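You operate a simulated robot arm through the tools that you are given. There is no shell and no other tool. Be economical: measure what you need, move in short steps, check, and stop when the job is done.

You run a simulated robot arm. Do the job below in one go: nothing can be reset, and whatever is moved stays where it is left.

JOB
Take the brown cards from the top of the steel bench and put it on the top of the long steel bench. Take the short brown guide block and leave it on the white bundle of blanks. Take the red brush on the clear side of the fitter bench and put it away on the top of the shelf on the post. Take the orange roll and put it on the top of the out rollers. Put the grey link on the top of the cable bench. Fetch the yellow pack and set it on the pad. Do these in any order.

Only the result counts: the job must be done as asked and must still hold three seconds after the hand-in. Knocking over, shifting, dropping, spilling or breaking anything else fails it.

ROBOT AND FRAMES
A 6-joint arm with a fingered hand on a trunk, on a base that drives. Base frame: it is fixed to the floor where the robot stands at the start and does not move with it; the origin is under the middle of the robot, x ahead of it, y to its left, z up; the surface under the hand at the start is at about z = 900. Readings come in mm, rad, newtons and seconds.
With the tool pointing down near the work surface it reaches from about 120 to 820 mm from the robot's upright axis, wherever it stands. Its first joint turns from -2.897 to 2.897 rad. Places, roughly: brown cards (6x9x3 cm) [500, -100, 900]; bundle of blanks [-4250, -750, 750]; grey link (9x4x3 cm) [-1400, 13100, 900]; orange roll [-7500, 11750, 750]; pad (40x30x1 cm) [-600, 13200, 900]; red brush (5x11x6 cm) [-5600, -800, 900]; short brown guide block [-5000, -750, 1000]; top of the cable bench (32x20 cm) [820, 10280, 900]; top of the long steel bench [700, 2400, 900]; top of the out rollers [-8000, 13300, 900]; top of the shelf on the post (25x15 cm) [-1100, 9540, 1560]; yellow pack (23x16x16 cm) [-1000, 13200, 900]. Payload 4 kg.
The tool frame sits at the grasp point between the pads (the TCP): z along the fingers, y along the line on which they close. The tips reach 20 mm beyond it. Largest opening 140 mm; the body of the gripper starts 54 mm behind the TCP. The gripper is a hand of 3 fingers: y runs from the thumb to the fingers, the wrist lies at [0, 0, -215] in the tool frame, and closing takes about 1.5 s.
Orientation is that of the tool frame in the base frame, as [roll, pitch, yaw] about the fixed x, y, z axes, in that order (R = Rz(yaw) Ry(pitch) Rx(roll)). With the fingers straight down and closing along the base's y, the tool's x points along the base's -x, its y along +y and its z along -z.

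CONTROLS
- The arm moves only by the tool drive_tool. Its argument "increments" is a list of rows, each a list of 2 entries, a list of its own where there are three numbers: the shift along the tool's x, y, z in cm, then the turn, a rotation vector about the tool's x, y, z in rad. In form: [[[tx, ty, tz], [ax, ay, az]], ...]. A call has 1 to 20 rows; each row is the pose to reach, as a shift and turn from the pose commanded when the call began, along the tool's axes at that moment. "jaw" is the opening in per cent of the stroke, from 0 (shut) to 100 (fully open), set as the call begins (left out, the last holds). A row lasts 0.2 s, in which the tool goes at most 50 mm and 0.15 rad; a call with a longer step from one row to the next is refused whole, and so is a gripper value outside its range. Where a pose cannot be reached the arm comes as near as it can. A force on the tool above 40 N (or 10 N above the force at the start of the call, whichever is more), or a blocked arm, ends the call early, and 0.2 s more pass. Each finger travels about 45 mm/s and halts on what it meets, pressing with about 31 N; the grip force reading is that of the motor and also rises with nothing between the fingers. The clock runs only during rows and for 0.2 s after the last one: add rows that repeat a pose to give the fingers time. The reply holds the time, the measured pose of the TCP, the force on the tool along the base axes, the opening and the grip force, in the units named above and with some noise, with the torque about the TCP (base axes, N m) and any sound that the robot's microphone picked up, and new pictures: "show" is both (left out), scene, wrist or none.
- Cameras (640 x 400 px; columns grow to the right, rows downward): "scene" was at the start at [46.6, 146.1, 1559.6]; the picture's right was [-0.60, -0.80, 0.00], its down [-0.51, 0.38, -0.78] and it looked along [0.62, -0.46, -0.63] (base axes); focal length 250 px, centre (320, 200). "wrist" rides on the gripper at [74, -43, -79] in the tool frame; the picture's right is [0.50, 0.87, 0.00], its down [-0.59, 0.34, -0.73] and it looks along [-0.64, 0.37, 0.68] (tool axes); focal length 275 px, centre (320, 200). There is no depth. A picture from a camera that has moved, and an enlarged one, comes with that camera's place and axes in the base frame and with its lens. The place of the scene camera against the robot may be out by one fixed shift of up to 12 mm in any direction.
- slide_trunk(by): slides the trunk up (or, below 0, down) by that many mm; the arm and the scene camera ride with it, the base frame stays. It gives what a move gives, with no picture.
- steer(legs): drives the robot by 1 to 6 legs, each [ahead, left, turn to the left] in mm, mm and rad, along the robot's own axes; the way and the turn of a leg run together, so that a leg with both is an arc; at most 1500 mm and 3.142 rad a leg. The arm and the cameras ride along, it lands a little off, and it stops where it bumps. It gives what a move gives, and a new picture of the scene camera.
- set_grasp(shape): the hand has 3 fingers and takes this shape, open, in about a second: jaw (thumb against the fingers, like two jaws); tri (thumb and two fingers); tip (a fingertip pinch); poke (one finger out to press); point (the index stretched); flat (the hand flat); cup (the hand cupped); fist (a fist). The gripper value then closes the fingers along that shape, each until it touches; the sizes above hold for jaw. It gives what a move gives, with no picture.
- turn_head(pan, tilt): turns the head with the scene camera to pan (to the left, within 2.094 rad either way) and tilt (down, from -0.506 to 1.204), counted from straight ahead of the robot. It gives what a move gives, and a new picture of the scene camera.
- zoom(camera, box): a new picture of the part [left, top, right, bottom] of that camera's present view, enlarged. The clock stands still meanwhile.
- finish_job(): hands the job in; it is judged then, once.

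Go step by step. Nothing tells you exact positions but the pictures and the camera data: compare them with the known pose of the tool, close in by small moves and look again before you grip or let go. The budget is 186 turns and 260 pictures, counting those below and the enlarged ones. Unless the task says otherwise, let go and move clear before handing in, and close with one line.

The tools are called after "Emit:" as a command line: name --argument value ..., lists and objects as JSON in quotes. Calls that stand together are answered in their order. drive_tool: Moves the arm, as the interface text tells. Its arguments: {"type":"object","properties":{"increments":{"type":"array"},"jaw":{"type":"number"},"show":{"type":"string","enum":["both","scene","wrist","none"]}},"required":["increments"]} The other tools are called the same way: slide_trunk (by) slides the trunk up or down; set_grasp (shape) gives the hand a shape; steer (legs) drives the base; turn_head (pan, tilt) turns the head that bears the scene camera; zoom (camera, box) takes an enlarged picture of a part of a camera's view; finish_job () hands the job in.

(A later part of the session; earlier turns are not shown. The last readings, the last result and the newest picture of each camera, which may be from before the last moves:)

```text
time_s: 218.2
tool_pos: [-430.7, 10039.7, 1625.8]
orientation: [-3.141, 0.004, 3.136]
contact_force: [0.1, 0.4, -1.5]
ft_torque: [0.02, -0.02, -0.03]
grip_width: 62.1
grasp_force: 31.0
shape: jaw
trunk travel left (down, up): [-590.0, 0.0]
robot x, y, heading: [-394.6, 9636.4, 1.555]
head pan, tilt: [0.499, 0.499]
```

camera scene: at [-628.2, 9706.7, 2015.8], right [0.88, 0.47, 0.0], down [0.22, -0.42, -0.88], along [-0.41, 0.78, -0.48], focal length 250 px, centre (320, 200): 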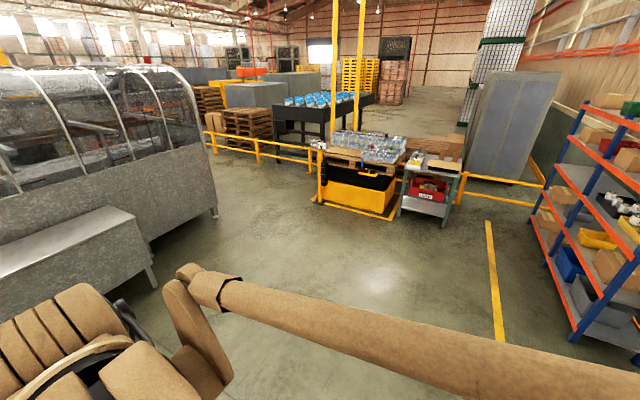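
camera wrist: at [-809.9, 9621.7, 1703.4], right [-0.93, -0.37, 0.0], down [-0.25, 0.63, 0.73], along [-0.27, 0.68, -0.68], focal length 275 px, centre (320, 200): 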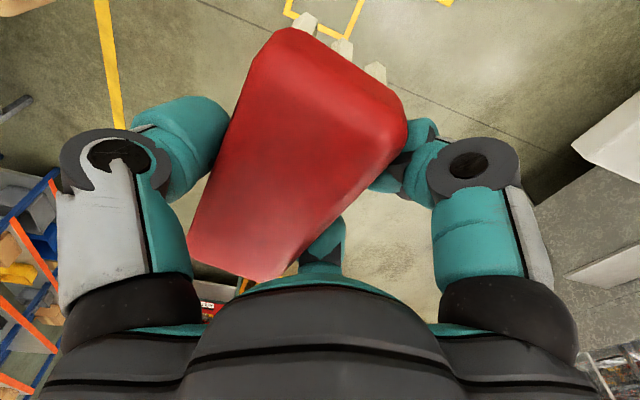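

Emit:
steer --legs '[[0, 0, 1.58]]'

Emit:
turn_head --pan 0.0 --tilt 0.75

```text
time_s: 222.4
tool_pos: [-793.7, 9591.8, 1625.2]
orientation: [3.141, 0.002, -1.565]
contact_force: [-0.3, 0.7, -1.2]
ft_torque: [0.02, 0.04, -0.01]
grip_width: 62.0
grasp_force: 31.2
shape: jaw
trunk travel left (down, up): [-590.0, 0.0]
robot x, y, heading: [-393.2, 9636.4, 3.138]
head pan, tilt: [0.499, 0.499]
camera scene: at [-455.4, 9410.0, 2015.8], right [-0.48, 0.88, 0.0], down [0.42, 0.23, -0.88], along [-0.77, -0.42, -0.48], focal length 250 px, centre (320, 200)
```

scene: 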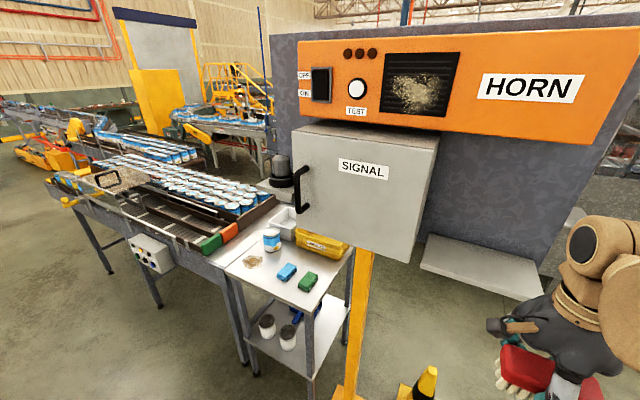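

```text
time_s: 223.3
tool_pos: [-795.2, 9593.0, 1625.1]
orientation: [-3.141, 0.005, -1.567]
contact_force: [0.7, 0.1, -0.5]
ft_torque: [-0.02, 0.03, 0.01]
grip_width: 61.4
grasp_force: 31.4
shape: jaw
trunk travel left (down, up): [-590.0, 0.0]
robot x, y, heading: [-393.7, 9636.1, 3.139]
head pan, tilt: [0.0, 0.75]
camera scene: at [-458.3, 9453.5, 1993.9], right [0.0, 1.0, 0.0], down [0.68, 0.0, -0.73], along [-0.73, 0.0, -0.68], focal length 250 px, centre (320, 200)
```

scene: 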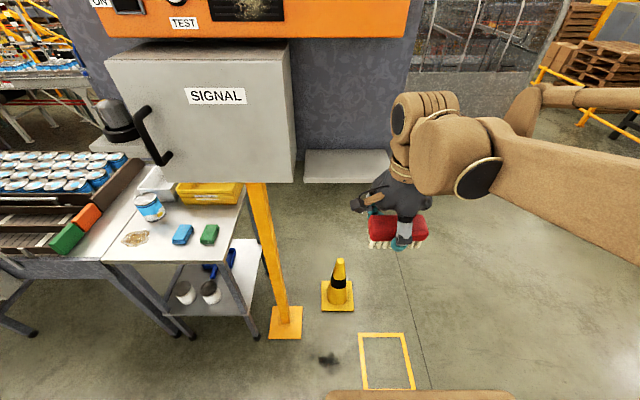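

Facing the shelf now. To keep the wrist clear of the orange box, I'll lean the hand back 0.25 rad and slide in, stopping short first to check.

Emit:
drive_tool --increments '[[[0.5, 2, -0.5], [-0.06, 0, 0]], [[1, 4, -1], [-0.12, 0, 0]], [[1.8, 7, -1], [-0.19, 0, 0]], [[2.75, 11, -1], [-0.25, 0, 0]], [[2.75, 15, -1], [-0.25, 0, 0]], [[2.75, 17, -1], [-0.25, 0, 0]], [[2.75, 17, -1], [-0.25, 0, 0]]]'

```text
time_s: 224.9
tool_pos: [-964.0, 9563.0, 1634.4]
orientation: [2.891, 0.003, -1.566]
contact_force: [0.1, 0.1, -1.1]
ft_torque: [-0.04, 0.02, -0.03]
grip_width: 61.7
grasp_force: 30.6
shape: jaw
trunk travel left (down, up): [-590.0, 0.0]
robot x, y, heading: [-393.7, 9636.6, 3.139]
head pan, tilt: [0.0, 0.75]
camera scene: at [-457.5, 9453.4, 1993.9], right [0.0, 1.0, 0.0], down [0.68, 0.0, -0.73], along [-0.73, 0.0, -0.68], focal length 250 px, centre (320, 200)
camera wrist: at [-903.2, 9489.1, 1700.5], right [-0.84, -0.51, 0.21], down [-0.15, 0.58, 0.8], along [-0.53, 0.63, -0.56], focal length 275 px, centre (320, 200)
```

scene: 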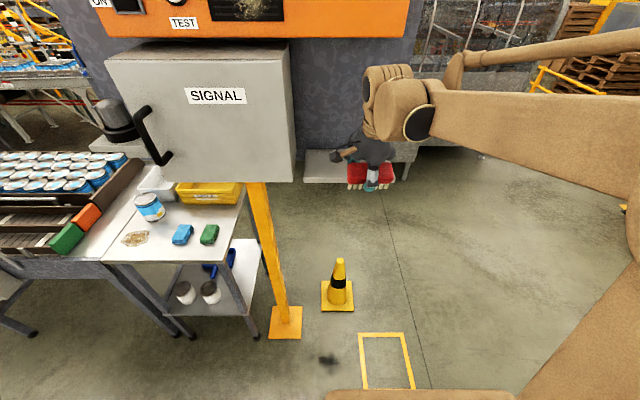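
wrist: 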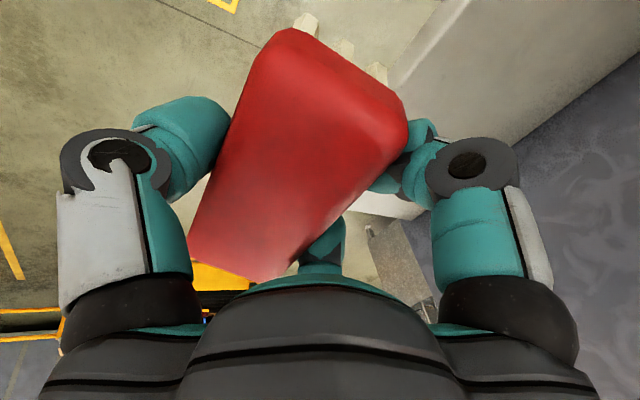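

Shelf surface confirmed near z = 1565, with 15 mm clearance under the brush. Sliding in the last 96 mm.

Emit:
drive_tool --increments '[[[0, 3, 0.77], [0, 0, 0]], [[0, 6, 1.53], [0, 0, 0]], [[0, 9.3, 2.37], [0, 0, 0]], [[0, 9.3, 2.37], [0, 0, 0]]]'

```text
time_s: 225.9
tool_pos: [-1060.8, 9563.3, 1635.9]
orientation: [2.892, 0.004, -1.566]
contact_force: [0.0, 0.0, -1.1]
ft_torque: [-0.02, -0.01, 0.0]
grip_width: 61.8
grasp_force: 30.9
shape: jaw
trunk travel left (down, up): [-590.0, 0.0]
robot x, y, heading: [-391.0, 9638.4, 3.143]
head pan, tilt: [0.0, 0.75]
camera scene: at [-457.3, 9453.5, 1993.9], right [0.0, 1.0, 0.0], down [0.68, 0.0, -0.73], along [-0.73, 0.0, -0.68], focal length 250 px, centre (320, 200)
camera wrist: at [-999.3, 9488.8, 1702.7], right [-0.84, -0.51, 0.21], down [-0.15, 0.58, 0.8], along [-0.53, 0.63, -0.56], focal length 275 px, centre (320, 200)
```

scene: 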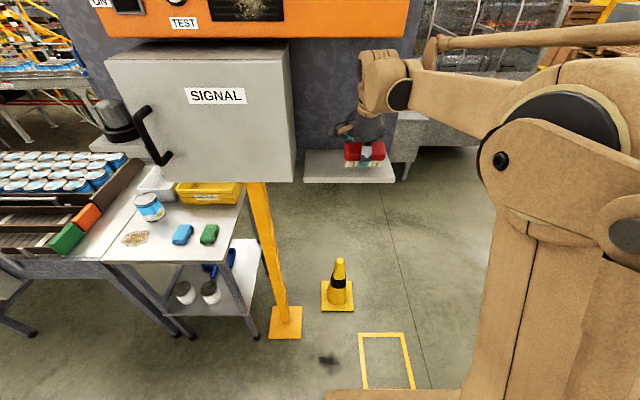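
wrist: 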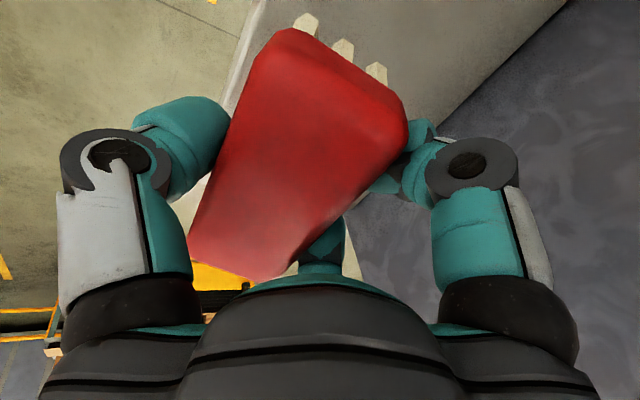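

Over the shelf with clear margins. Lowering gently until contact.

Emit:
drive_tool --increments '[[[0, -0.12, 0.48], [0, 0, 0]], [[0, -0.25, 0.97], [0, 0, 0]], [[0, -0.25, 0.97], [0, 0, 0]]]' --show "none"

Emit:
drive_tool --increments '[[[0, -0.06, 0.24], [0, 0, 0]], [[0, -0.12, 0.48], [0, 0, 0]], [[0, -0.12, 0.48], [0, 0, 0]]]' --show "wrist"

```text
time_s: 226.8
tool_pos: [-1061.7, 9563.8, 1625.7]
orientation: [2.89, 0.003, -1.566]
contact_force: [0.8, -1.0, -1.6]
ft_torque: [-0.02, 0.0, -0.02]
grip_width: 61.7
grasp_force: 30.9
shape: jaw
trunk travel left (down, up): [-590.0, 0.0]
robot x, y, heading: [-393.3, 9639.5, 3.14]
head pan, tilt: [0.0, 0.75]
```

```text
time_s: 227.6
tool_pos: [-1060.4, 9563.6, 1620.4]
orientation: [2.891, 0.003, -1.565]
contact_force: [-0.3, 0.6, -1.1]
ft_torque: [-0.01, 0.03, -0.03]
grip_width: 61.6
grasp_force: 31.2
shape: jaw
trunk travel left (down, up): [-590.0, 0.0]
robot x, y, heading: [-392.4, 9637.3, 3.137]
head pan, tilt: [0.0, 0.75]
camera wrist: at [-1000.3, 9488.9, 1686.3], right [-0.84, -0.51, 0.21], down [-0.15, 0.58, 0.8], along [-0.53, 0.63, -0.57], focal length 275 px, centre (320, 200)
```

wrist: 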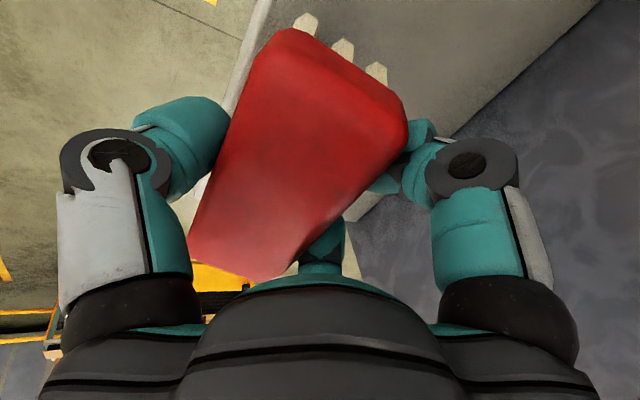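

No contact yet, but the wrist camera puts the shelf's front edge at x ≈ -1027, so I'll slide the brush 24 mm further in before lowering.

Emit:
drive_tool --increments '[[[0, 1.2, 0.3], [0, 0, 0]], [[0, 2.33, 0.59], [0, 0, 0]], [[0, 2.33, 0.59], [0, 0, 0]]]' --show "none"

Emit:
drive_tool --increments '[[[0, -0.06, 0.24], [0, 0, 0]], [[0, -0.12, 0.48], [0, 0, 0]], [[0, -0.12, 0.48], [0, 0, 0]]]' --show "wrist"

```text
time_s: 228.3
tool_pos: [-1085.4, 9563.2, 1619.4]
orientation: [2.891, 0.003, -1.564]
contact_force: [0.6, -0.1, -1.2]
ft_torque: [-0.02, -0.01, 0.0]
grip_width: 61.3
grasp_force: 31.4
shape: jaw
trunk travel left (down, up): [-590.0, 0.0]
robot x, y, heading: [-394.2, 9634.6, 3.138]
head pan, tilt: [0.0, 0.75]
```

```text
time_s: 229.2
tool_pos: [-1085.8, 9563.5, 1612.7]
orientation: [2.893, 0.003, -1.566]
contact_force: [0.5, 0.0, -2.1]
ft_torque: [-0.01, 0.02, -0.03]
grip_width: 61.6
grasp_force: 30.9
shape: jaw
trunk travel left (down, up): [-590.0, 0.0]
robot x, y, heading: [-392.2, 9635.5, 3.139]
head pan, tilt: [0.0, 0.75]
camera wrist: at [-1024.5, 9489.6, 1680.1], right [-0.84, -0.51, 0.21], down [-0.15, 0.58, 0.8], along [-0.53, 0.63, -0.57], focal length 275 px, centre (320, 200)
```

wrist: 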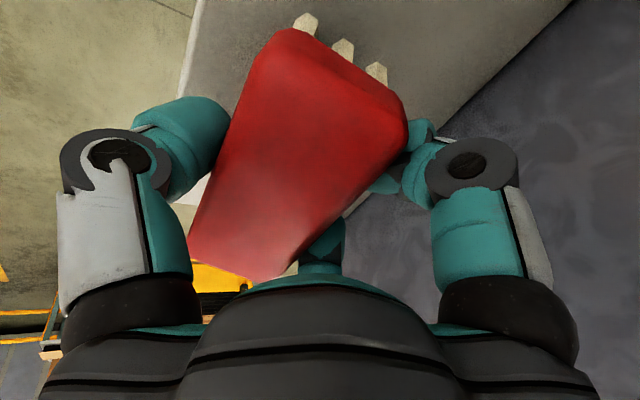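

Emit:
drive_tool --increments '[[[0, -0.05, 0.2], [0, 0, 0]], [[0, -0.1, 0.4], [0, 0, 0]], [[0, -0.15, 0.58], [0, 0, 0]], [[0, -0.15, 0.58], [0, 0, 0]]]' --show "none"

Emit:
drive_tool --increments '[[[0, -0.05, 0.2], [0, 0, 0]], [[0, -0.1, 0.4], [0, 0, 0]], [[0, -0.1, 0.4], [0, 0, 0]]]' --show "wrist"

```text
time_s: 230.2
tool_pos: [-1085.7, 9563.9, 1608.6]
orientation: [2.894, 0.003, -1.565]
contact_force: [0.2, 0.7, 0.0]
ft_torque: [-0.01, 0.01, 0.03]
grip_width: 61.8
grasp_force: 30.6
shape: jaw
trunk travel left (down, up): [-590.0, 0.0]
robot x, y, heading: [-395.7, 9637.6, 3.142]
head pan, tilt: [0.0, 0.75]
```

```text
time_s: 230.9
tool_pos: [-1085.4, 9563.7, 1604.6]
orientation: [2.891, 0.002, -1.566]
contact_force: [-1.9, -0.6, 7.0]
ft_torque: [-0.07, -0.04, -0.02]
grip_width: 61.8
grasp_force: 30.8
shape: jaw
trunk travel left (down, up): [-590.0, 0.0]
robot x, y, heading: [-392.9, 9635.1, 3.143]
head pan, tilt: [0.0, 0.75]
camera wrist: at [-1023.6, 9489.8, 1670.9], right [-0.84, -0.51, 0.21], down [-0.15, 0.58, 0.8], along [-0.53, 0.63, -0.56], focal length 275 px, centre (320, 200)
```

wrist: 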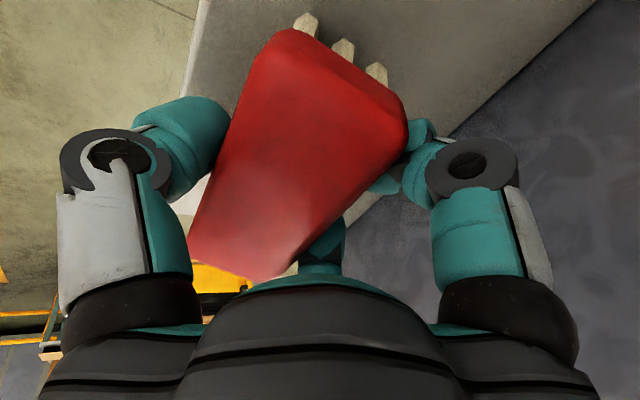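

Contact felt (7 N). Releasing here and letting the brush settle flat.

Emit:
drive_tool --increments '[[[0, 0, 0], [0, 0, 0]], [[0, 0, 0], [0, 0, 0]], [[0, 0, 0], [0, 0, 0]], [[0, 0, 0], [0, 0, 0]], [[0, 0, 0], [0, 0, 0]], [[0, 0, 0], [0, 0, 0]]]' --jaw 80 --show "both"

```text
time_s: 232.3
tool_pos: [-1084.6, 9564.8, 1603.4]
orientation: [2.892, 0.004, -1.565]
contact_force: [0.4, -0.7, -0.2]
ft_torque: [-0.02, 0.01, 0.01]
grip_width: 111.7
grasp_force: 0.0
shape: jaw
trunk travel left (down, up): [-590.0, 0.0]
robot x, y, heading: [-391.4, 9633.4, 3.141]
head pan, tilt: [0.0, 0.75]
camera scene: at [-458.5, 9453.5, 1993.8], right [0.0, 1.0, 0.0], down [0.68, 0.0, -0.73], along [-0.73, 0.0, -0.68], focal length 250 px, centre (320, 200)
camera wrist: at [-1023.7, 9489.9, 1670.6], right [-0.84, -0.51, 0.21], down [-0.15, 0.58, 0.8], along [-0.53, 0.63, -0.57], focal length 275 px, centre (320, 200)
```

scene: 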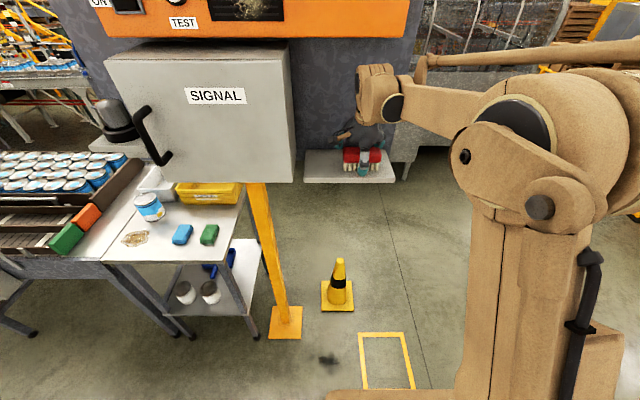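
wrist: 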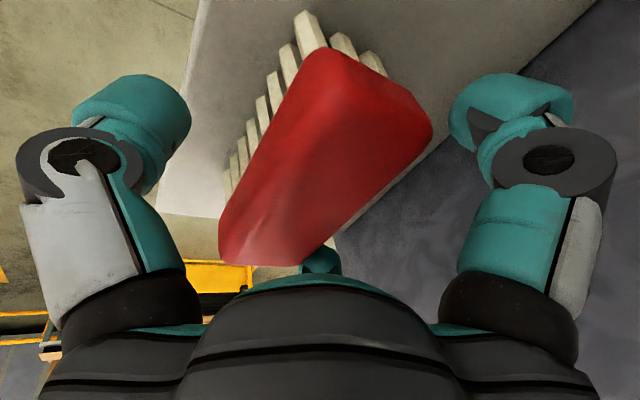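

The brush sits flat on the shelf. Backing the hand out upward and toward the aisle.

Emit:
drive_tool --increments '[[[0, -0.3, -2], [0, 0, 0]], [[0, -0.6, -4], [0, 0, 0]], [[0, -0.8, -6], [0, 0, 0]], [[0, -3, -7.5], [0, 0, 0]], [[0, -7, -9], [0, 0, 0]], [[0, -11, -10], [0, 0, 0]], [[0, -15, -10], [0, 0, 0]], [[0, -19, -10], [0, 0, 0]], [[0, -23, -10], [0, 0, 0]], [[0, -27, -10], [0.12, 0, 0]], [[0, -29, -10], [0.25, 0, 0]], [[0, -29, -10], [0.25, 0, 0]]]' --show "scene"

```text
time_s: 234.9
tool_pos: [-777.3, 9564.1, 1627.9]
orientation: [-3.14, 0.004, -1.565]
contact_force: [0.1, -0.5, 0.0]
ft_torque: [-0.03, 0.02, -0.02]
grip_width: 112.1
grasp_force: 0.2
shape: jaw
trunk travel left (down, up): [-590.0, 0.0]
robot x, y, heading: [-391.7, 9635.8, 3.139]
head pan, tilt: [0.0, 0.75]
camera scene: at [-457.2, 9453.7, 1993.9], right [0.0, 1.0, 0.0], down [0.68, 0.0, -0.73], along [-0.73, 0.0, -0.68], focal length 250 px, centre (320, 200)
```

scene: 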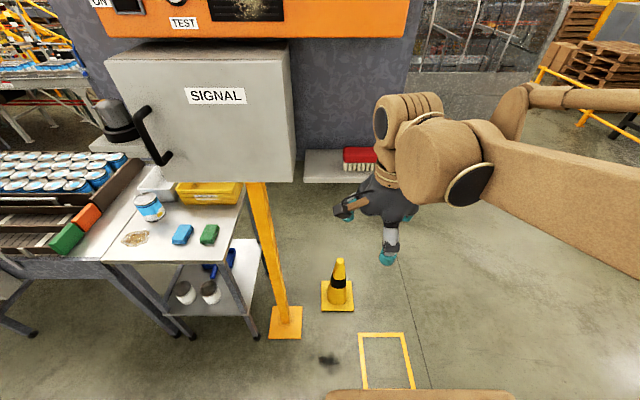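

Brush done. Lowering the trunk, turning north and driving on a bit to survey the yellow pack, pad and link.

Emit:
slide_trunk --by -290

Emit:
steer --legs '[[0, 0, -1.571], [1300, 0, 0]]'

Emit:
turn_head --pan 0.2 --tilt 0.3

```text
time_s: 237.9
tool_pos: [-779.7, 9565.0, 1338.3]
orientation: [-3.141, 0.002, -1.566]
contact_force: [0.3, -0.7, 0.2]
ft_torque: [0.03, 0.02, -0.01]
grip_width: 111.6
grasp_force: 0.1
shape: jaw
trunk travel left (down, up): [-300.0, 290.0]
robot x, y, heading: [-395.2, 9638.3, 3.138]
head pan, tilt: [0.0, 0.75]
```

```text
time_s: 248.2
tool_pos: [-517.2, 11323.2, 1337.5]
orientation: [-3.139, 0.003, -3.097]
contact_force: [-0.1, 0.0, 0.7]
ft_torque: [0.01, 0.01, 0.02]
grip_width: 111.8
grasp_force: 0.0
shape: jaw
trunk travel left (down, up): [-300.0, 290.0]
robot x, y, heading: [-428.9, 10940.4, 1.606]
head pan, tilt: [0.0, 0.75]
camera scene: at [-624.7, 11003.4, 1703.8], right [1.0, 0.04, 0.0], down [0.03, -0.68, -0.73], along [-0.03, 0.73, -0.68], focal length 250 px, centre (320, 200)
```

scene: 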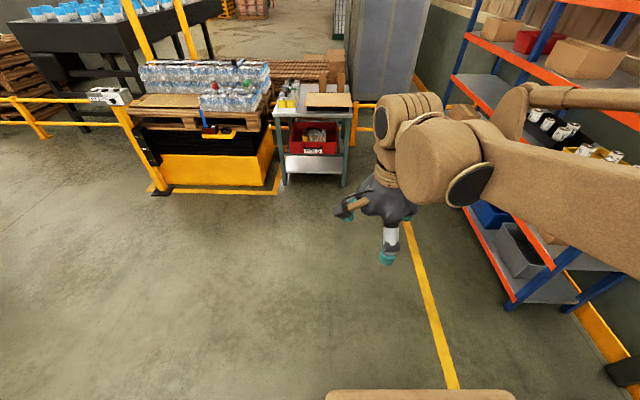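

```text
time_s: 249.1
tool_pos: [-517.5, 11322.9, 1338.7]
orientation: [-3.141, 0.003, -3.095]
contact_force: [0.0, 0.5, 0.0]
ft_torque: [-0.02, -0.02, 0.01]
grip_width: 111.6
grasp_force: 0.0
shape: jaw
trunk travel left (down, up): [-300.0, 290.0]
robot x, y, heading: [-425.0, 10938.2, 1.608]
head pan, tilt: [0.201, 0.3]
camera scene: at [-643.6, 11010.9, 1744.1], right [0.97, 0.24, 0.0], down [0.07, -0.29, -0.95], along [-0.23, 0.93, -0.3], focal length 250 px, centre (320, 200)
```

scene: 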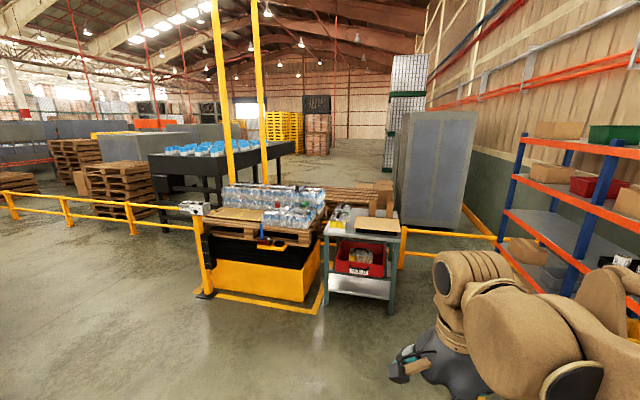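

Emit:
zoom --camera "scene" --box '[170, 160, 420, 320]'

Emit:
zoom --camera "scene" --box '[200, 180, 310, 260]'

Emit:
zoom --camera "scene" --box '[300, 190, 410, 270]'

```text
2.50 times, centred on (295, 240) of scene
camera zoom: at [-643.6, 11010.9, 1744.1], right [0.97, 0.24, 0.0], down [0.07, -0.29, -0.95], along [-0.23, 0.93, -0.3], focal length 624 px, centre (382, 100)
```

zoom: 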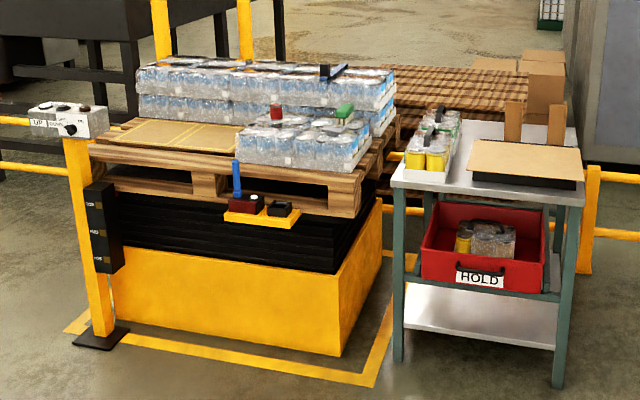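

```text
5.00 times, centred on (255, 220) of scene
camera zoom: at [-643.6, 11010.9, 1744.1], right [0.97, 0.24, 0.0], down [0.07, -0.29, -0.95], along [-0.23, 0.93, -0.3], focal length 1248 px, centre (645, 100)
```

zoom: 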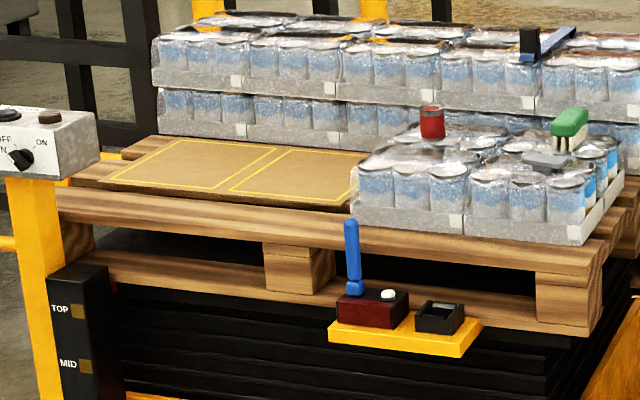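

```text
5.00 times, centred on (355, 230) of scene
camera zoom: at [-643.6, 11010.9, 1744.1], right [0.97, 0.24, 0.0], down [0.07, -0.29, -0.95], along [-0.23, 0.93, -0.3], focal length 1248 px, centre (145, 50)
```

zoom: 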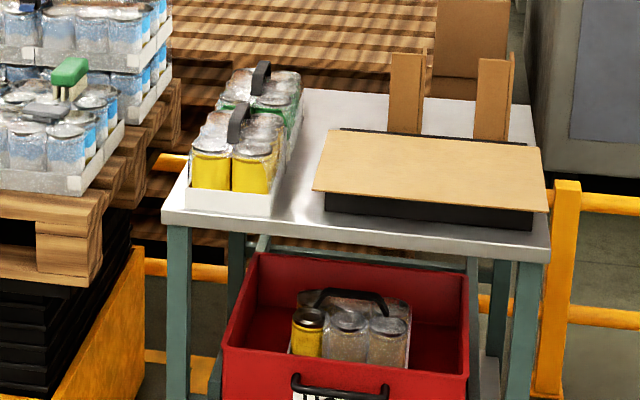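

The yellow pack (cans with a black handle) is on the cart, left of the brown pad on its black base; the grey link lies on the wrapped cans on the pallet. I'll drive up to the cart.

Emit:
steer --legs '[[0, 0, -0.037], [1150, 330, 0]]'

Emit:
turn_head --pan 0.15 --tilt 0.75

```text
time_s: 255.5
tool_pos: [-815.5, 12480.1, 1337.0]
orientation: [-3.139, 0.005, 3.137]
contact_force: [-0.1, -0.2, 0.7]
ft_torque: [0.01, 0.01, 0.01]
grip_width: 111.5
grasp_force: 0.0
shape: jaw
trunk travel left (down, up): [-300.0, 290.0]
robot x, y, heading: [-746.9, 12095.7, 1.561]
head pan, tilt: [0.201, 0.3]
camera scene: at [-959.1, 12174.6, 1744.2], right [0.98, 0.19, 0.0], down [0.06, -0.29, -0.96], along [-0.18, 0.94, -0.3], focal length 250 px, centre (320, 200)
```

scene: 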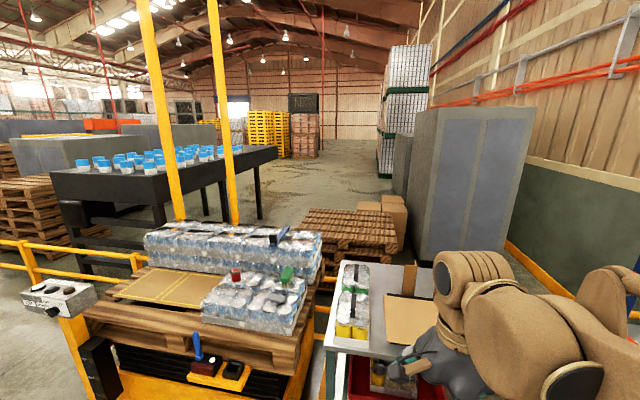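

```text
time_s: 256.4
tool_pos: [-816.5, 12480.4, 1337.3]
orientation: [3.141, 0.003, 3.136]
contact_force: [-0.6, -0.3, -0.5]
ft_torque: [-0.04, -0.02, -0.01]
grip_width: 111.8
grasp_force: 0.1
shape: jaw
trunk travel left (down, up): [-300.0, 290.0]
robot x, y, heading: [-746.5, 12093.7, 1.561]
head pan, tilt: [0.15, 0.75]
camera scene: at [-952.9, 12164.6, 1703.9], right [0.99, 0.14, 0.0], down [0.09, -0.68, -0.73], along [-0.1, 0.72, -0.68], focal length 250 px, centre (320, 200)
```

scene: 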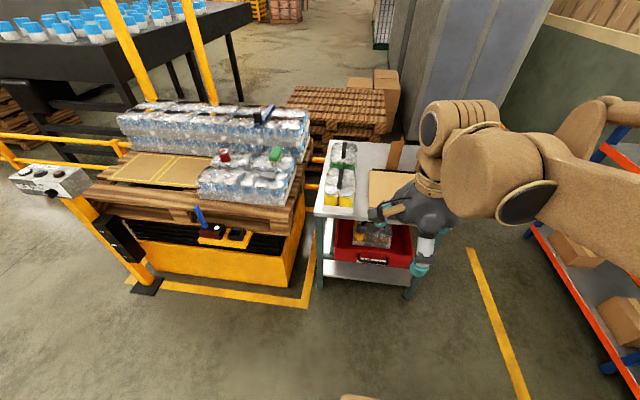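

Emit:
steer --legs '[[360, 0, 0.01]]'

Emit:
turn_head --pan 0.25 --tilt 0.9

```text
time_s: 258.8
tool_pos: [-816.0, 12842.8, 1338.3]
orientation: [-3.139, 0.005, 3.141]
contact_force: [-0.6, 0.4, 0.4]
ft_torque: [-0.04, 0.0, -0.02]
grip_width: 111.7
grasp_force: 0.0
shape: jaw
trunk travel left (down, up): [-300.0, 290.0]
robot x, y, heading: [-742.2, 12451.9, 1.563]
head pan, tilt: [0.15, 0.75]
camera scene: at [-949.8, 12526.4, 1703.8], right [0.99, 0.14, 0.0], down [0.1, -0.68, -0.73], along [-0.1, 0.72, -0.68], focal length 250 px, centre (320, 200)
```

scene: 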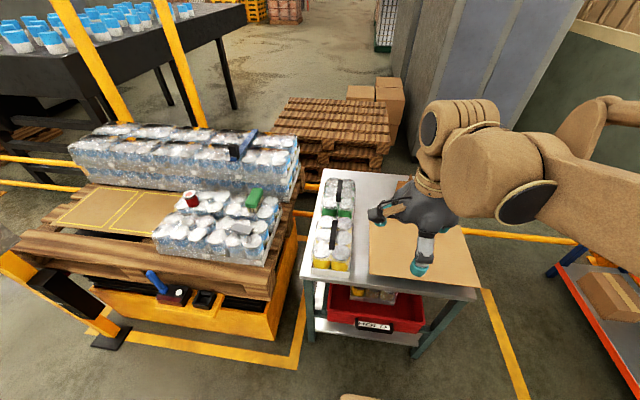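

```text
time_s: 259.5
tool_pos: [-814.9, 12840.3, 1338.0]
orientation: [-3.141, 0.003, 3.141]
contact_force: [-0.1, 0.0, 0.6]
ft_torque: [-0.01, 0.01, -0.02]
grip_width: 111.8
grasp_force: 0.1
shape: jaw
trunk travel left (down, up): [-300.0, 290.0]
robot x, y, heading: [-743.2, 12455.5, 1.563]
head pan, tilt: [0.25, 0.901]
camera scene: at [-956.1, 12516.2, 1692.0], right [0.97, 0.24, 0.0], down [0.19, -0.76, -0.62], along [-0.15, 0.6, -0.78], focal length 250 px, centre (320, 200)
```

scene: 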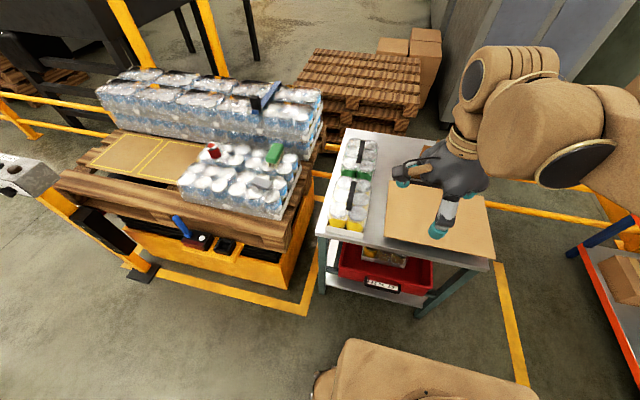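

Emit:
zoom --camera "scene" --box '[310, 120, 430, 240]'

Emit:
zoom --camera "scene" --box '[170, 120, 330, 230]'

```text
3.33 times, centred on (370, 180) of scene
camera zoom: at [-956.1, 12516.2, 1692.0], right [0.97, 0.24, 0.0], down [0.19, -0.76, -0.62], along [-0.15, 0.6, -0.78], focal length 832 px, centre (153, 267)
```

zoom: 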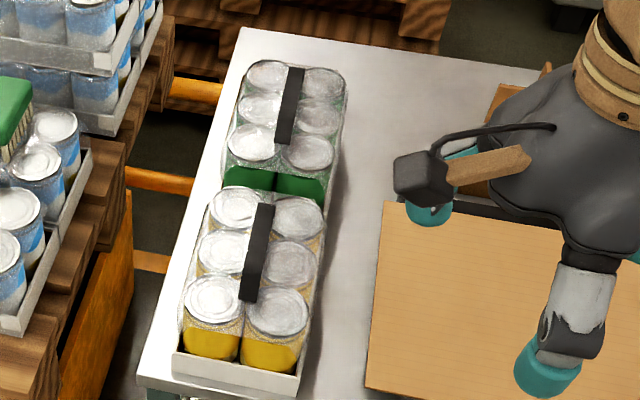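

```text
3.64 times, centred on (250, 175) of scene
camera zoom: at [-956.1, 12516.2, 1692.0], right [0.97, 0.24, 0.0], down [0.19, -0.76, -0.62], along [-0.15, 0.6, -0.78], focal length 908 px, centre (574, 291)
```

zoom: 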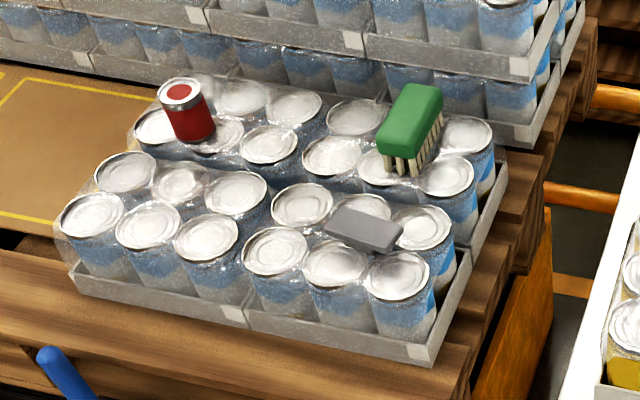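

The yellow pack has a raised black strap handle running nearly along y, about [-984, 13083]. I'll bring the hand above it, turned to close across the strap, and look with the wrist camera.

Emit:
drive_tool --increments '[[[1.5, 2.2, 0], [0, 0, -0.147]], [[3, 4.4, 0], [0, 0, -0.294]], [[4.5, 6.6, 0], [0, 0, -0.441]], [[6, 8.8, 1], [0, 0, -0.588]], [[7.5, 11, 2], [0, 0, -0.735]], [[9, 13.2, 3], [0, 0, -0.882]], [[10.5, 15.4, 4], [0, 0, -1.029]], [[12, 17.6, 5], [0, 0, -1.176]], [[13.5, 19.8, 6], [0, 0, -1.323]], [[15, 22, 7], [0, 0, -1.47]], [[16.9, 24.3, 8.8], [0, 0, -1.617]], [[16.9, 24.3, 8.8], [0, 0, -1.617]], [[16.9, 24.3, 8.8], [0, 0, -1.617]]]'

```text
time_s: 262.3
tool_pos: [-983.3, 13083.4, 1250.3]
orientation: [-3.138, 0.0, -1.522]
contact_force: [0.0, -0.2, 0.7]
ft_torque: [-0.03, 0.02, -0.01]
grip_width: 111.6
grasp_force: 0.0
shape: jaw
trunk travel left (down, up): [-300.0, 290.0]
robot x, y, heading: [-742.6, 12454.5, 1.562]
head pan, tilt: [0.25, 0.901]
camera scene: at [-956.7, 12517.3, 1691.8], right [0.97, 0.24, 0.0], down [0.19, -0.76, -0.62], along [-0.15, 0.6, -0.78], focal length 250 px, centre (320, 200)
camera wrist: at [-937.8, 13012.2, 1330.1], right [-0.84, -0.54, 0.0], down [-0.37, 0.57, 0.73], along [-0.39, 0.62, -0.68], focal length 275 px, centre (320, 200)
```

scene: 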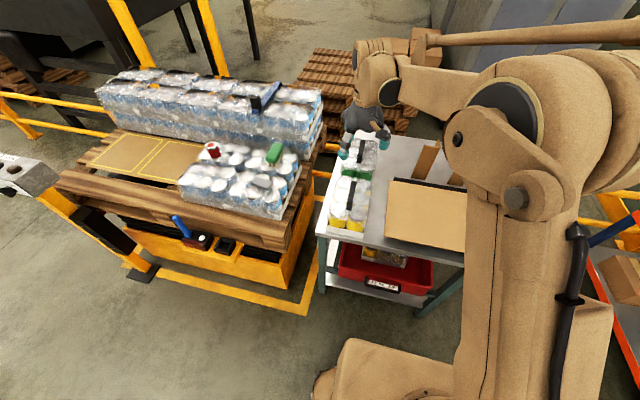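
wrist: 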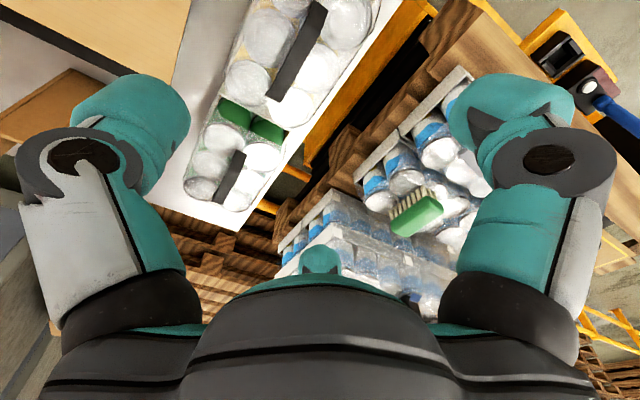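

Combining views, the handle is near [-981, 13142] at z ≈ 960. Moving over it and lower for a closer look.

Emit:
drive_tool --increments '[[[-2, -0.2, 3.5], [0, 0, 0]], [[-4, -0.4, 7], [0, 0, 0]], [[-5.9, -0.5, 11], [0, 0, 0]], [[-5.9, -0.5, 15], [0, 0, 0]], [[-5.9, -0.5, 18], [0, 0, 0]], [[-5.9, -0.5, 18], [0, 0, 0]]]' --show "wrist"

```text
time_s: 263.7
tool_pos: [-982.0, 13144.7, 1069.7]
orientation: [-3.138, 0.0, -1.522]
contact_force: [0.6, -0.3, 0.3]
ft_torque: [0.02, -0.02, 0.01]
grip_width: 111.8
grasp_force: 0.0
shape: jaw
trunk travel left (down, up): [-300.0, 290.0]
robot x, y, heading: [-745.3, 12451.8, 1.565]
head pan, tilt: [0.25, 0.901]
camera wrist: at [-935.3, 13071.5, 1149.5], right [-0.84, -0.54, 0.0], down [-0.37, 0.57, 0.73], along [-0.39, 0.62, -0.68], focal length 275 px, centre (320, 200)
```

wrist: 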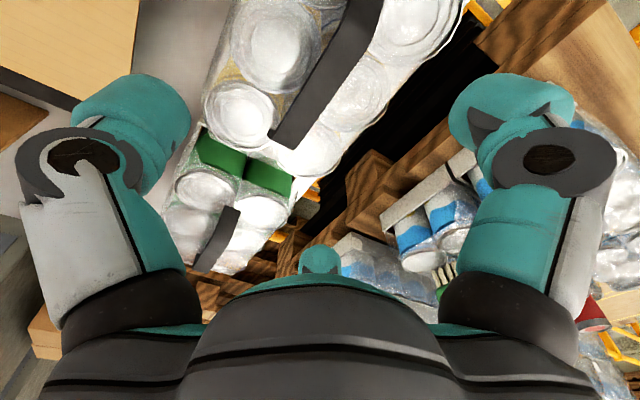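

The handle's far end triangulates to [-982, 13203, 958], so its middle is right below. Descending to handle height.

Emit:
drive_tool --increments '[[[0.2, 0, 4], [0, 0, 0]], [[0.4, 0, 7], [0, 0, 0]], [[0.4, 0, 9], [0, 0, 0]], [[0.4, 0, 10.4], [0, 0, 0]], [[0.4, 0, 10.4], [0, 0, 0]]]' --jaw 60 --show "both"

```text
time_s: 264.9
tool_pos: [-980.1, 13139.2, 966.6]
orientation: [-3.137, -0.001, -1.525]
contact_force: [0.2, 0.8, 0.6]
ft_torque: [0.01, -0.01, -0.02]
grip_width: 84.5
grasp_force: 0.1
shape: jaw
trunk travel left (down, up): [-300.0, 290.0]
robot x, y, heading: [-745.3, 12451.6, 1.566]
head pan, tilt: [0.25, 0.901]
camera scene: at [-956.2, 12516.8, 1691.9], right [0.97, 0.24, 0.0], down [0.19, -0.76, -0.62], along [-0.15, 0.6, -0.78], focal length 250 px, centre (320, 200)
camera wrist: at [-934.7, 13066.6, 1046.2], right [-0.84, -0.54, 0.0], down [-0.37, 0.57, 0.73], along [-0.39, 0.62, -0.68], focal length 275 px, centre (320, 200)
```

scene: 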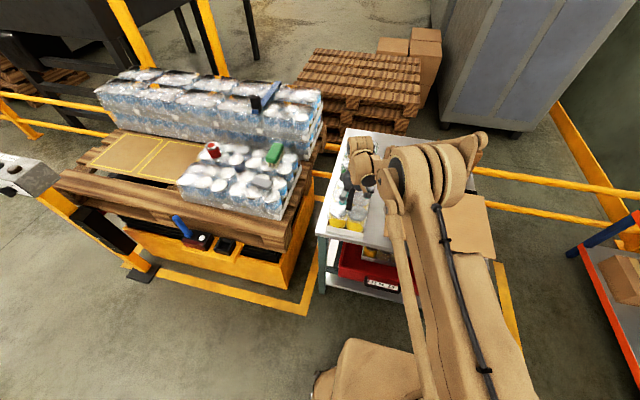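
wrist: 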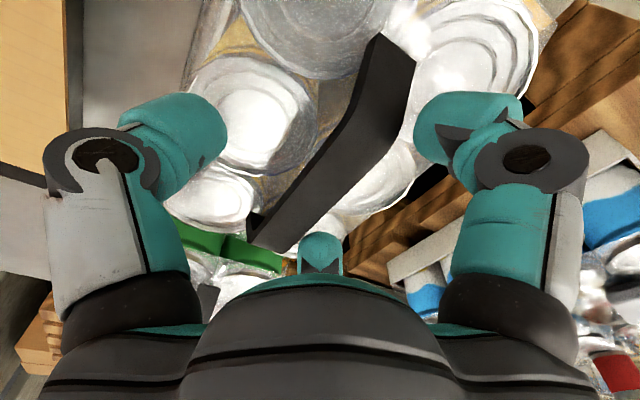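

The strap arch is centred between thumb and fingers. Lowering another 11 mm and closing.

Emit:
drive_tool --increments '[[[0, 0, 0.6], [0, 0, 0]], [[0, 0, 1.1], [0, 0, 0]], [[0, 0, 1.1], [0, 0, 0]]]' --show "none"

Emit:
drive_tool --increments '[[[0, 0, 0], [0, 0, 0]], [[0, 0, 0], [0, 0, 0]], [[0, 0, 0], [0, 0, 0]], [[0, 0, 0], [0, 0, 0]], [[0, 0, 0], [0, 0, 0]], [[0, 0, 0], [0, 0, 0]], [[0, 0, 0], [0, 0, 0]], [[0, 0, 0], [0, 0, 0]]]' --jaw 0 --show "wrist"

```text
time_s: 265.7
tool_pos: [-979.4, 13140.3, 955.0]
orientation: [-3.137, 0.0, -1.524]
contact_force: [-1.6, -0.4, 0.8]
ft_torque: [-0.03, -0.01, -0.05]
grip_width: 85.1
grasp_force: 0.1
shape: jaw
trunk travel left (down, up): [-300.0, 290.0]
robot x, y, heading: [-739.9, 12454.9, 1.562]
head pan, tilt: [0.25, 0.901]
```

```text
time_s: 267.5
tool_pos: [-981.4, 13140.0, 956.0]
orientation: [-3.139, -0.001, -1.524]
contact_force: [-2.0, -1.7, -0.5]
ft_torque: [-0.07, -0.1, -0.03]
grip_width: 30.2
grasp_force: 31.1
shape: jaw
trunk travel left (down, up): [-300.0, 290.0]
robot x, y, heading: [-745.9, 12452.8, 1.568]
head pan, tilt: [0.25, 0.901]
camera wrist: at [-934.8, 13067.5, 1034.9], right [-0.84, -0.54, 0.0], down [-0.37, 0.57, 0.73], along [-0.39, 0.62, -0.68], focal length 275 px, centre (320, 200)
```

wrist: 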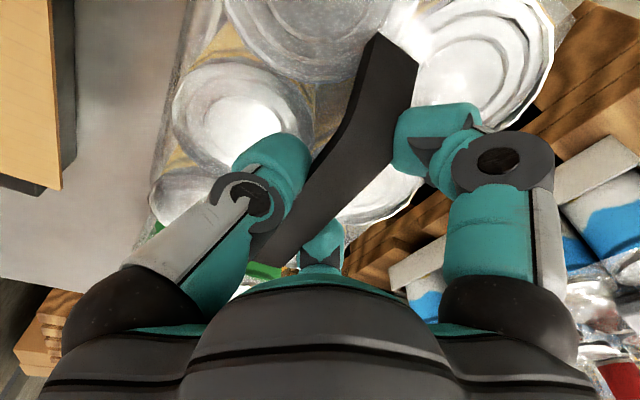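

The strap is gripped at 30 mm. Lifting slowly to test the hold.

Emit:
drive_tool --increments '[[[0, 0, -0.5], [0, 0, 0]], [[0, 0, -1.5], [0, 0, 0]], [[0, 0, -2.5], [0, 0, 0]], [[0, 0, -4], [0, 0, 0]], [[0, 0, -5], [0, 0, 0]], [[0, 0, -5], [0, 0, 0]]]' --show "both"

```text
time_s: 268.9
tool_pos: [-981.1, 13139.4, 1003.0]
orientation: [-3.138, -0.001, -1.525]
contact_force: [-0.1, 0.4, -9.8]
ft_torque: [-0.12, -0.12, -0.02]
grip_width: 28.1
grasp_force: 30.8
shape: jaw
trunk travel left (down, up): [-300.0, 290.0]
robot x, y, heading: [-745.6, 12454.0, 1.563]
head pan, tilt: [0.25, 0.901]
camera scene: at [-956.7, 12518.0, 1691.8], right [0.97, 0.24, 0.0], down [0.19, -0.76, -0.62], along [-0.15, 0.6, -0.78], focal length 250 px, centre (320, 200)
camera wrist: at [-934.7, 13067.0, 1084.0], right [-0.84, -0.54, 0.0], down [-0.37, 0.57, 0.73], along [-0.39, 0.62, -0.68], focal length 275 px, centre (320, 200)
```

scene: 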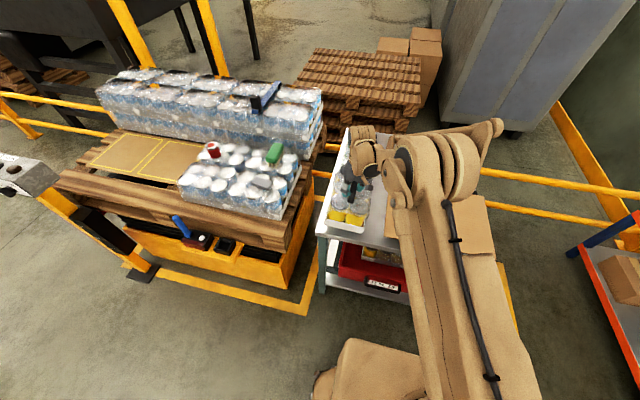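
wrist: 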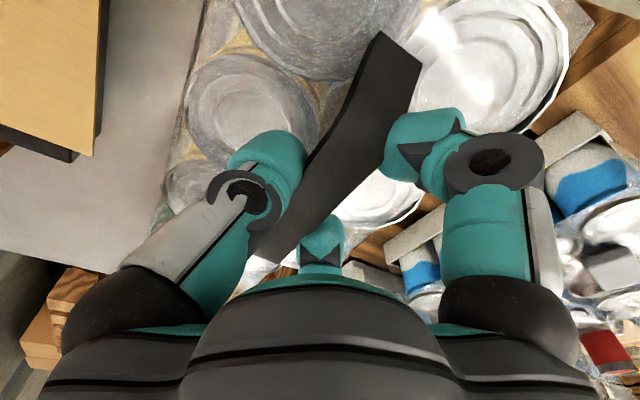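

Held with about 1 kg. The pad spans roughly x -830…-430, y 13040…13360; I'll raise and carry the pack above its centre.

Emit:
drive_tool --increments '[[[0, 0, -3], [0, 0, 0]], [[0, 0, -6.5], [0, 0, 0]], [[0, 0, -9], [0, 0, 0]], [[-0.3, -3.5, -9], [0, 0, 0]], [[-0.6, -7, -9], [0, 0, 0]], [[-0.9, -10.5, -9], [0, 0, 0]], [[-1.2, -14, -9], [0, 0, 0]], [[-1.5, -17.5, -9], [0, 0, 0]], [[-1.7, -21, -9], [0, 0, 0]], [[-1.9, -24.5, -9], [0, 0, 0]], [[-2.1, -28, -9], [0, 0, 0]], [[-2.3, -31, -9], [0, 0, 0]], [[-2.4, -34.2, -9], [0, 0, 0]], [[-2.4, -34.2, -9], [0, 0, 0]], [[-2.4, -34.2, -9], [0, 0, 0]]]' --show "both"

```text
time_s: 272.1
tool_pos: [-639.1, 13178.9, 1094.2]
orientation: [-3.14, -0.003, -1.525]
contact_force: [0.0, 0.0, -9.5]
ft_torque: [-0.15, -0.15, -0.01]
grip_width: 27.9
grasp_force: 30.7
shape: jaw
trunk travel left (down, up): [-300.0, 290.0]
robot x, y, heading: [-744.9, 12455.8, 1.563]
head pan, tilt: [0.25, 0.901]
camera scene: at [-955.3, 12518.2, 1692.0], right [0.97, 0.24, 0.0], down [0.19, -0.76, -0.62], along [-0.15, 0.6, -0.78], focal length 250 px, centre (320, 200)
camera wrist: at [-594.2, 13105.5, 1174.1], right [-0.84, -0.54, 0.0], down [-0.37, 0.57, 0.73], along [-0.39, 0.62, -0.68], focal length 275 px, centre (320, 200)
```

scene: 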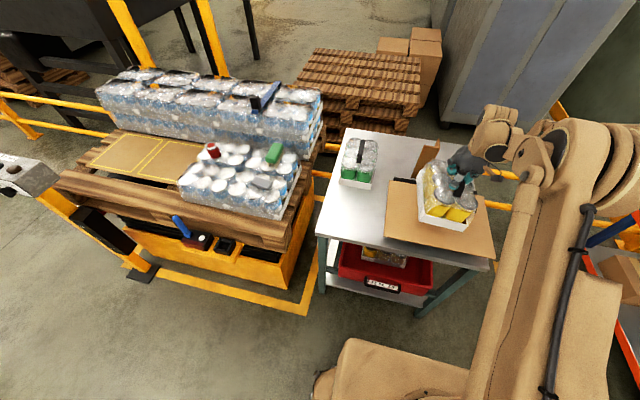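
wrist: 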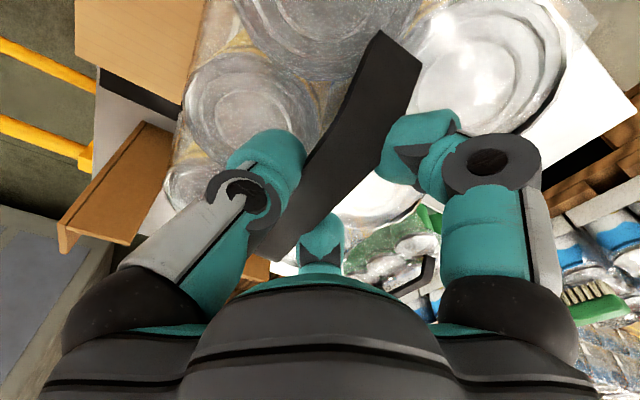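

Over the pad with margin to the rear cardboard tabs. Lowering in steps.

Emit:
drive_tool --increments '[[[0, 0, 3], [0, 0, 0]], [[0, 0, 5.5], [0, 0, 0]], [[0, 0, 7], [0, 0, 0]], [[0, 0, 7.5], [0, 0, 0]], [[0, 0, 7.5], [0, 0, 0]]]' --show "scene"

```text
time_s: 273.3
tool_pos: [-640.1, 13180.3, 1020.6]
orientation: [-3.138, 0.0, -1.525]
contact_force: [-4.8, 0.1, 4.7]
ft_torque: [0.18, -0.27, 0.12]
grip_width: 27.6
grasp_force: 31.0
shape: jaw
trunk travel left (down, up): [-300.0, 290.0]
robot x, y, heading: [-745.6, 12453.0, 1.563]
head pan, tilt: [0.25, 0.901]
camera scene: at [-957.1, 12516.3, 1691.9], right [0.97, 0.24, 0.0], down [0.19, -0.76, -0.62], along [-0.15, 0.6, -0.78], focal length 250 px, centre (320, 200)
```

scene: 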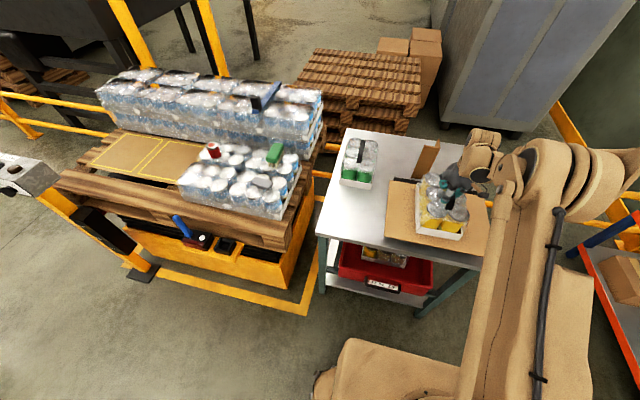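

Contact is registered. I'll enlarge to see how it sits.

Emit:
zoom --camera "scene" --box '[360, 140, 520, 270]'

```text
3.08 times, centred on (440, 205) of scene
camera zoom: at [-957.1, 12516.3, 1691.9], right [0.97, 0.24, 0.0], down [0.19, -0.76, -0.62], along [-0.15, 0.6, -0.78], focal length 768 px, centre (-49, 185)
```

zoom: 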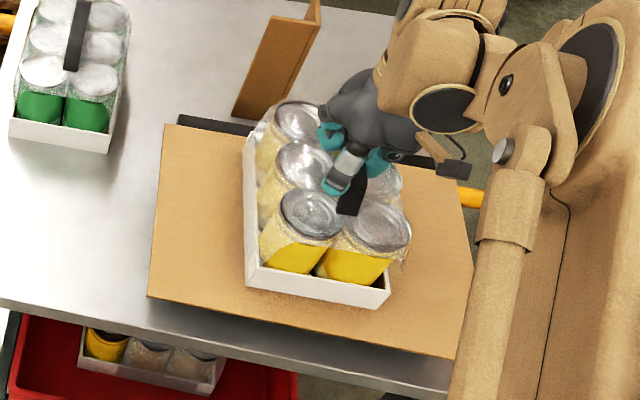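

It sits a bit close to the pad's rear edge. I'll lift 25 mm, shift 30 mm toward the front and lower again.

Emit:
drive_tool --increments '[[[0, 0, -1.5], [0, 0, 0]], [[0, 0, -3], [0, 0, 0]], [[1.5, 0, -3], [0, 0, 0]], [[3, 0, -3], [0, 0, 0]], [[3, 0, -3], [0, 0, 0]], [[3, 0, -1.5], [0, 0, 0]], [[3, 0, -0.6], [0, 0, 0]], [[3, 0, -0.6], [0, 0, 0]]]' --show "none"

Emit:
drive_tool --increments '[[[0, 0, 0.2], [0, 0, 0]], [[0, 0, 0.4], [0, 0, 0]], [[0, 0, 0.4], [0, 0, 0]]]' --show "none"

Emit:
zoom --camera "scene" --box '[360, 140, 520, 270]'

```text
time_s: 275.1
tool_pos: [-638.9, 13151.3, 1026.3]
orientation: [-3.139, -0.003, -1.524]
contact_force: [-1.5, 0.5, -1.2]
ft_torque: [0.19, -0.14, 0.15]
grip_width: 27.6
grasp_force: 30.8
shape: jaw
trunk travel left (down, up): [-300.0, 290.0]
robot x, y, heading: [-743.3, 12457.8, 1.569]
head pan, tilt: [0.25, 0.901]
```

```text
time_s: 275.9
tool_pos: [-638.9, 13148.8, 1022.3]
orientation: [-3.138, -0.003, -1.524]
contact_force: [-3.3, 1.3, 1.1]
ft_torque: [0.2, -0.24, 0.13]
grip_width: 27.7
grasp_force: 31.1
shape: jaw
trunk travel left (down, up): [-300.0, 290.0]
robot x, y, heading: [-747.6, 12453.4, 1.564]
head pan, tilt: [0.25, 0.901]
```

```text
3.08 times, centred on (440, 205) of scene
camera zoom: at [-956.8, 12516.7, 1691.9], right [0.97, 0.24, 0.0], down [0.19, -0.76, -0.62], along [-0.15, 0.6, -0.78], focal length 768 px, centre (-49, 185)
```

zoom: 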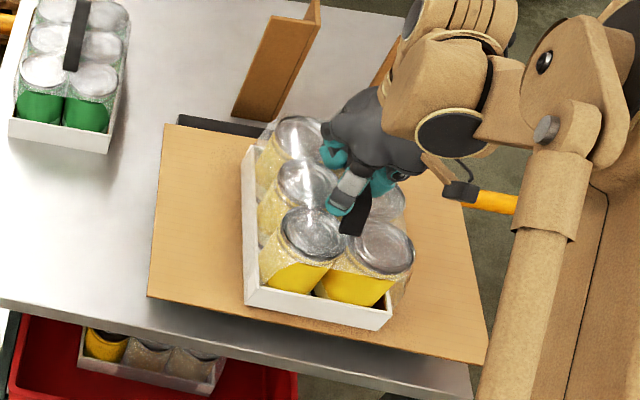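

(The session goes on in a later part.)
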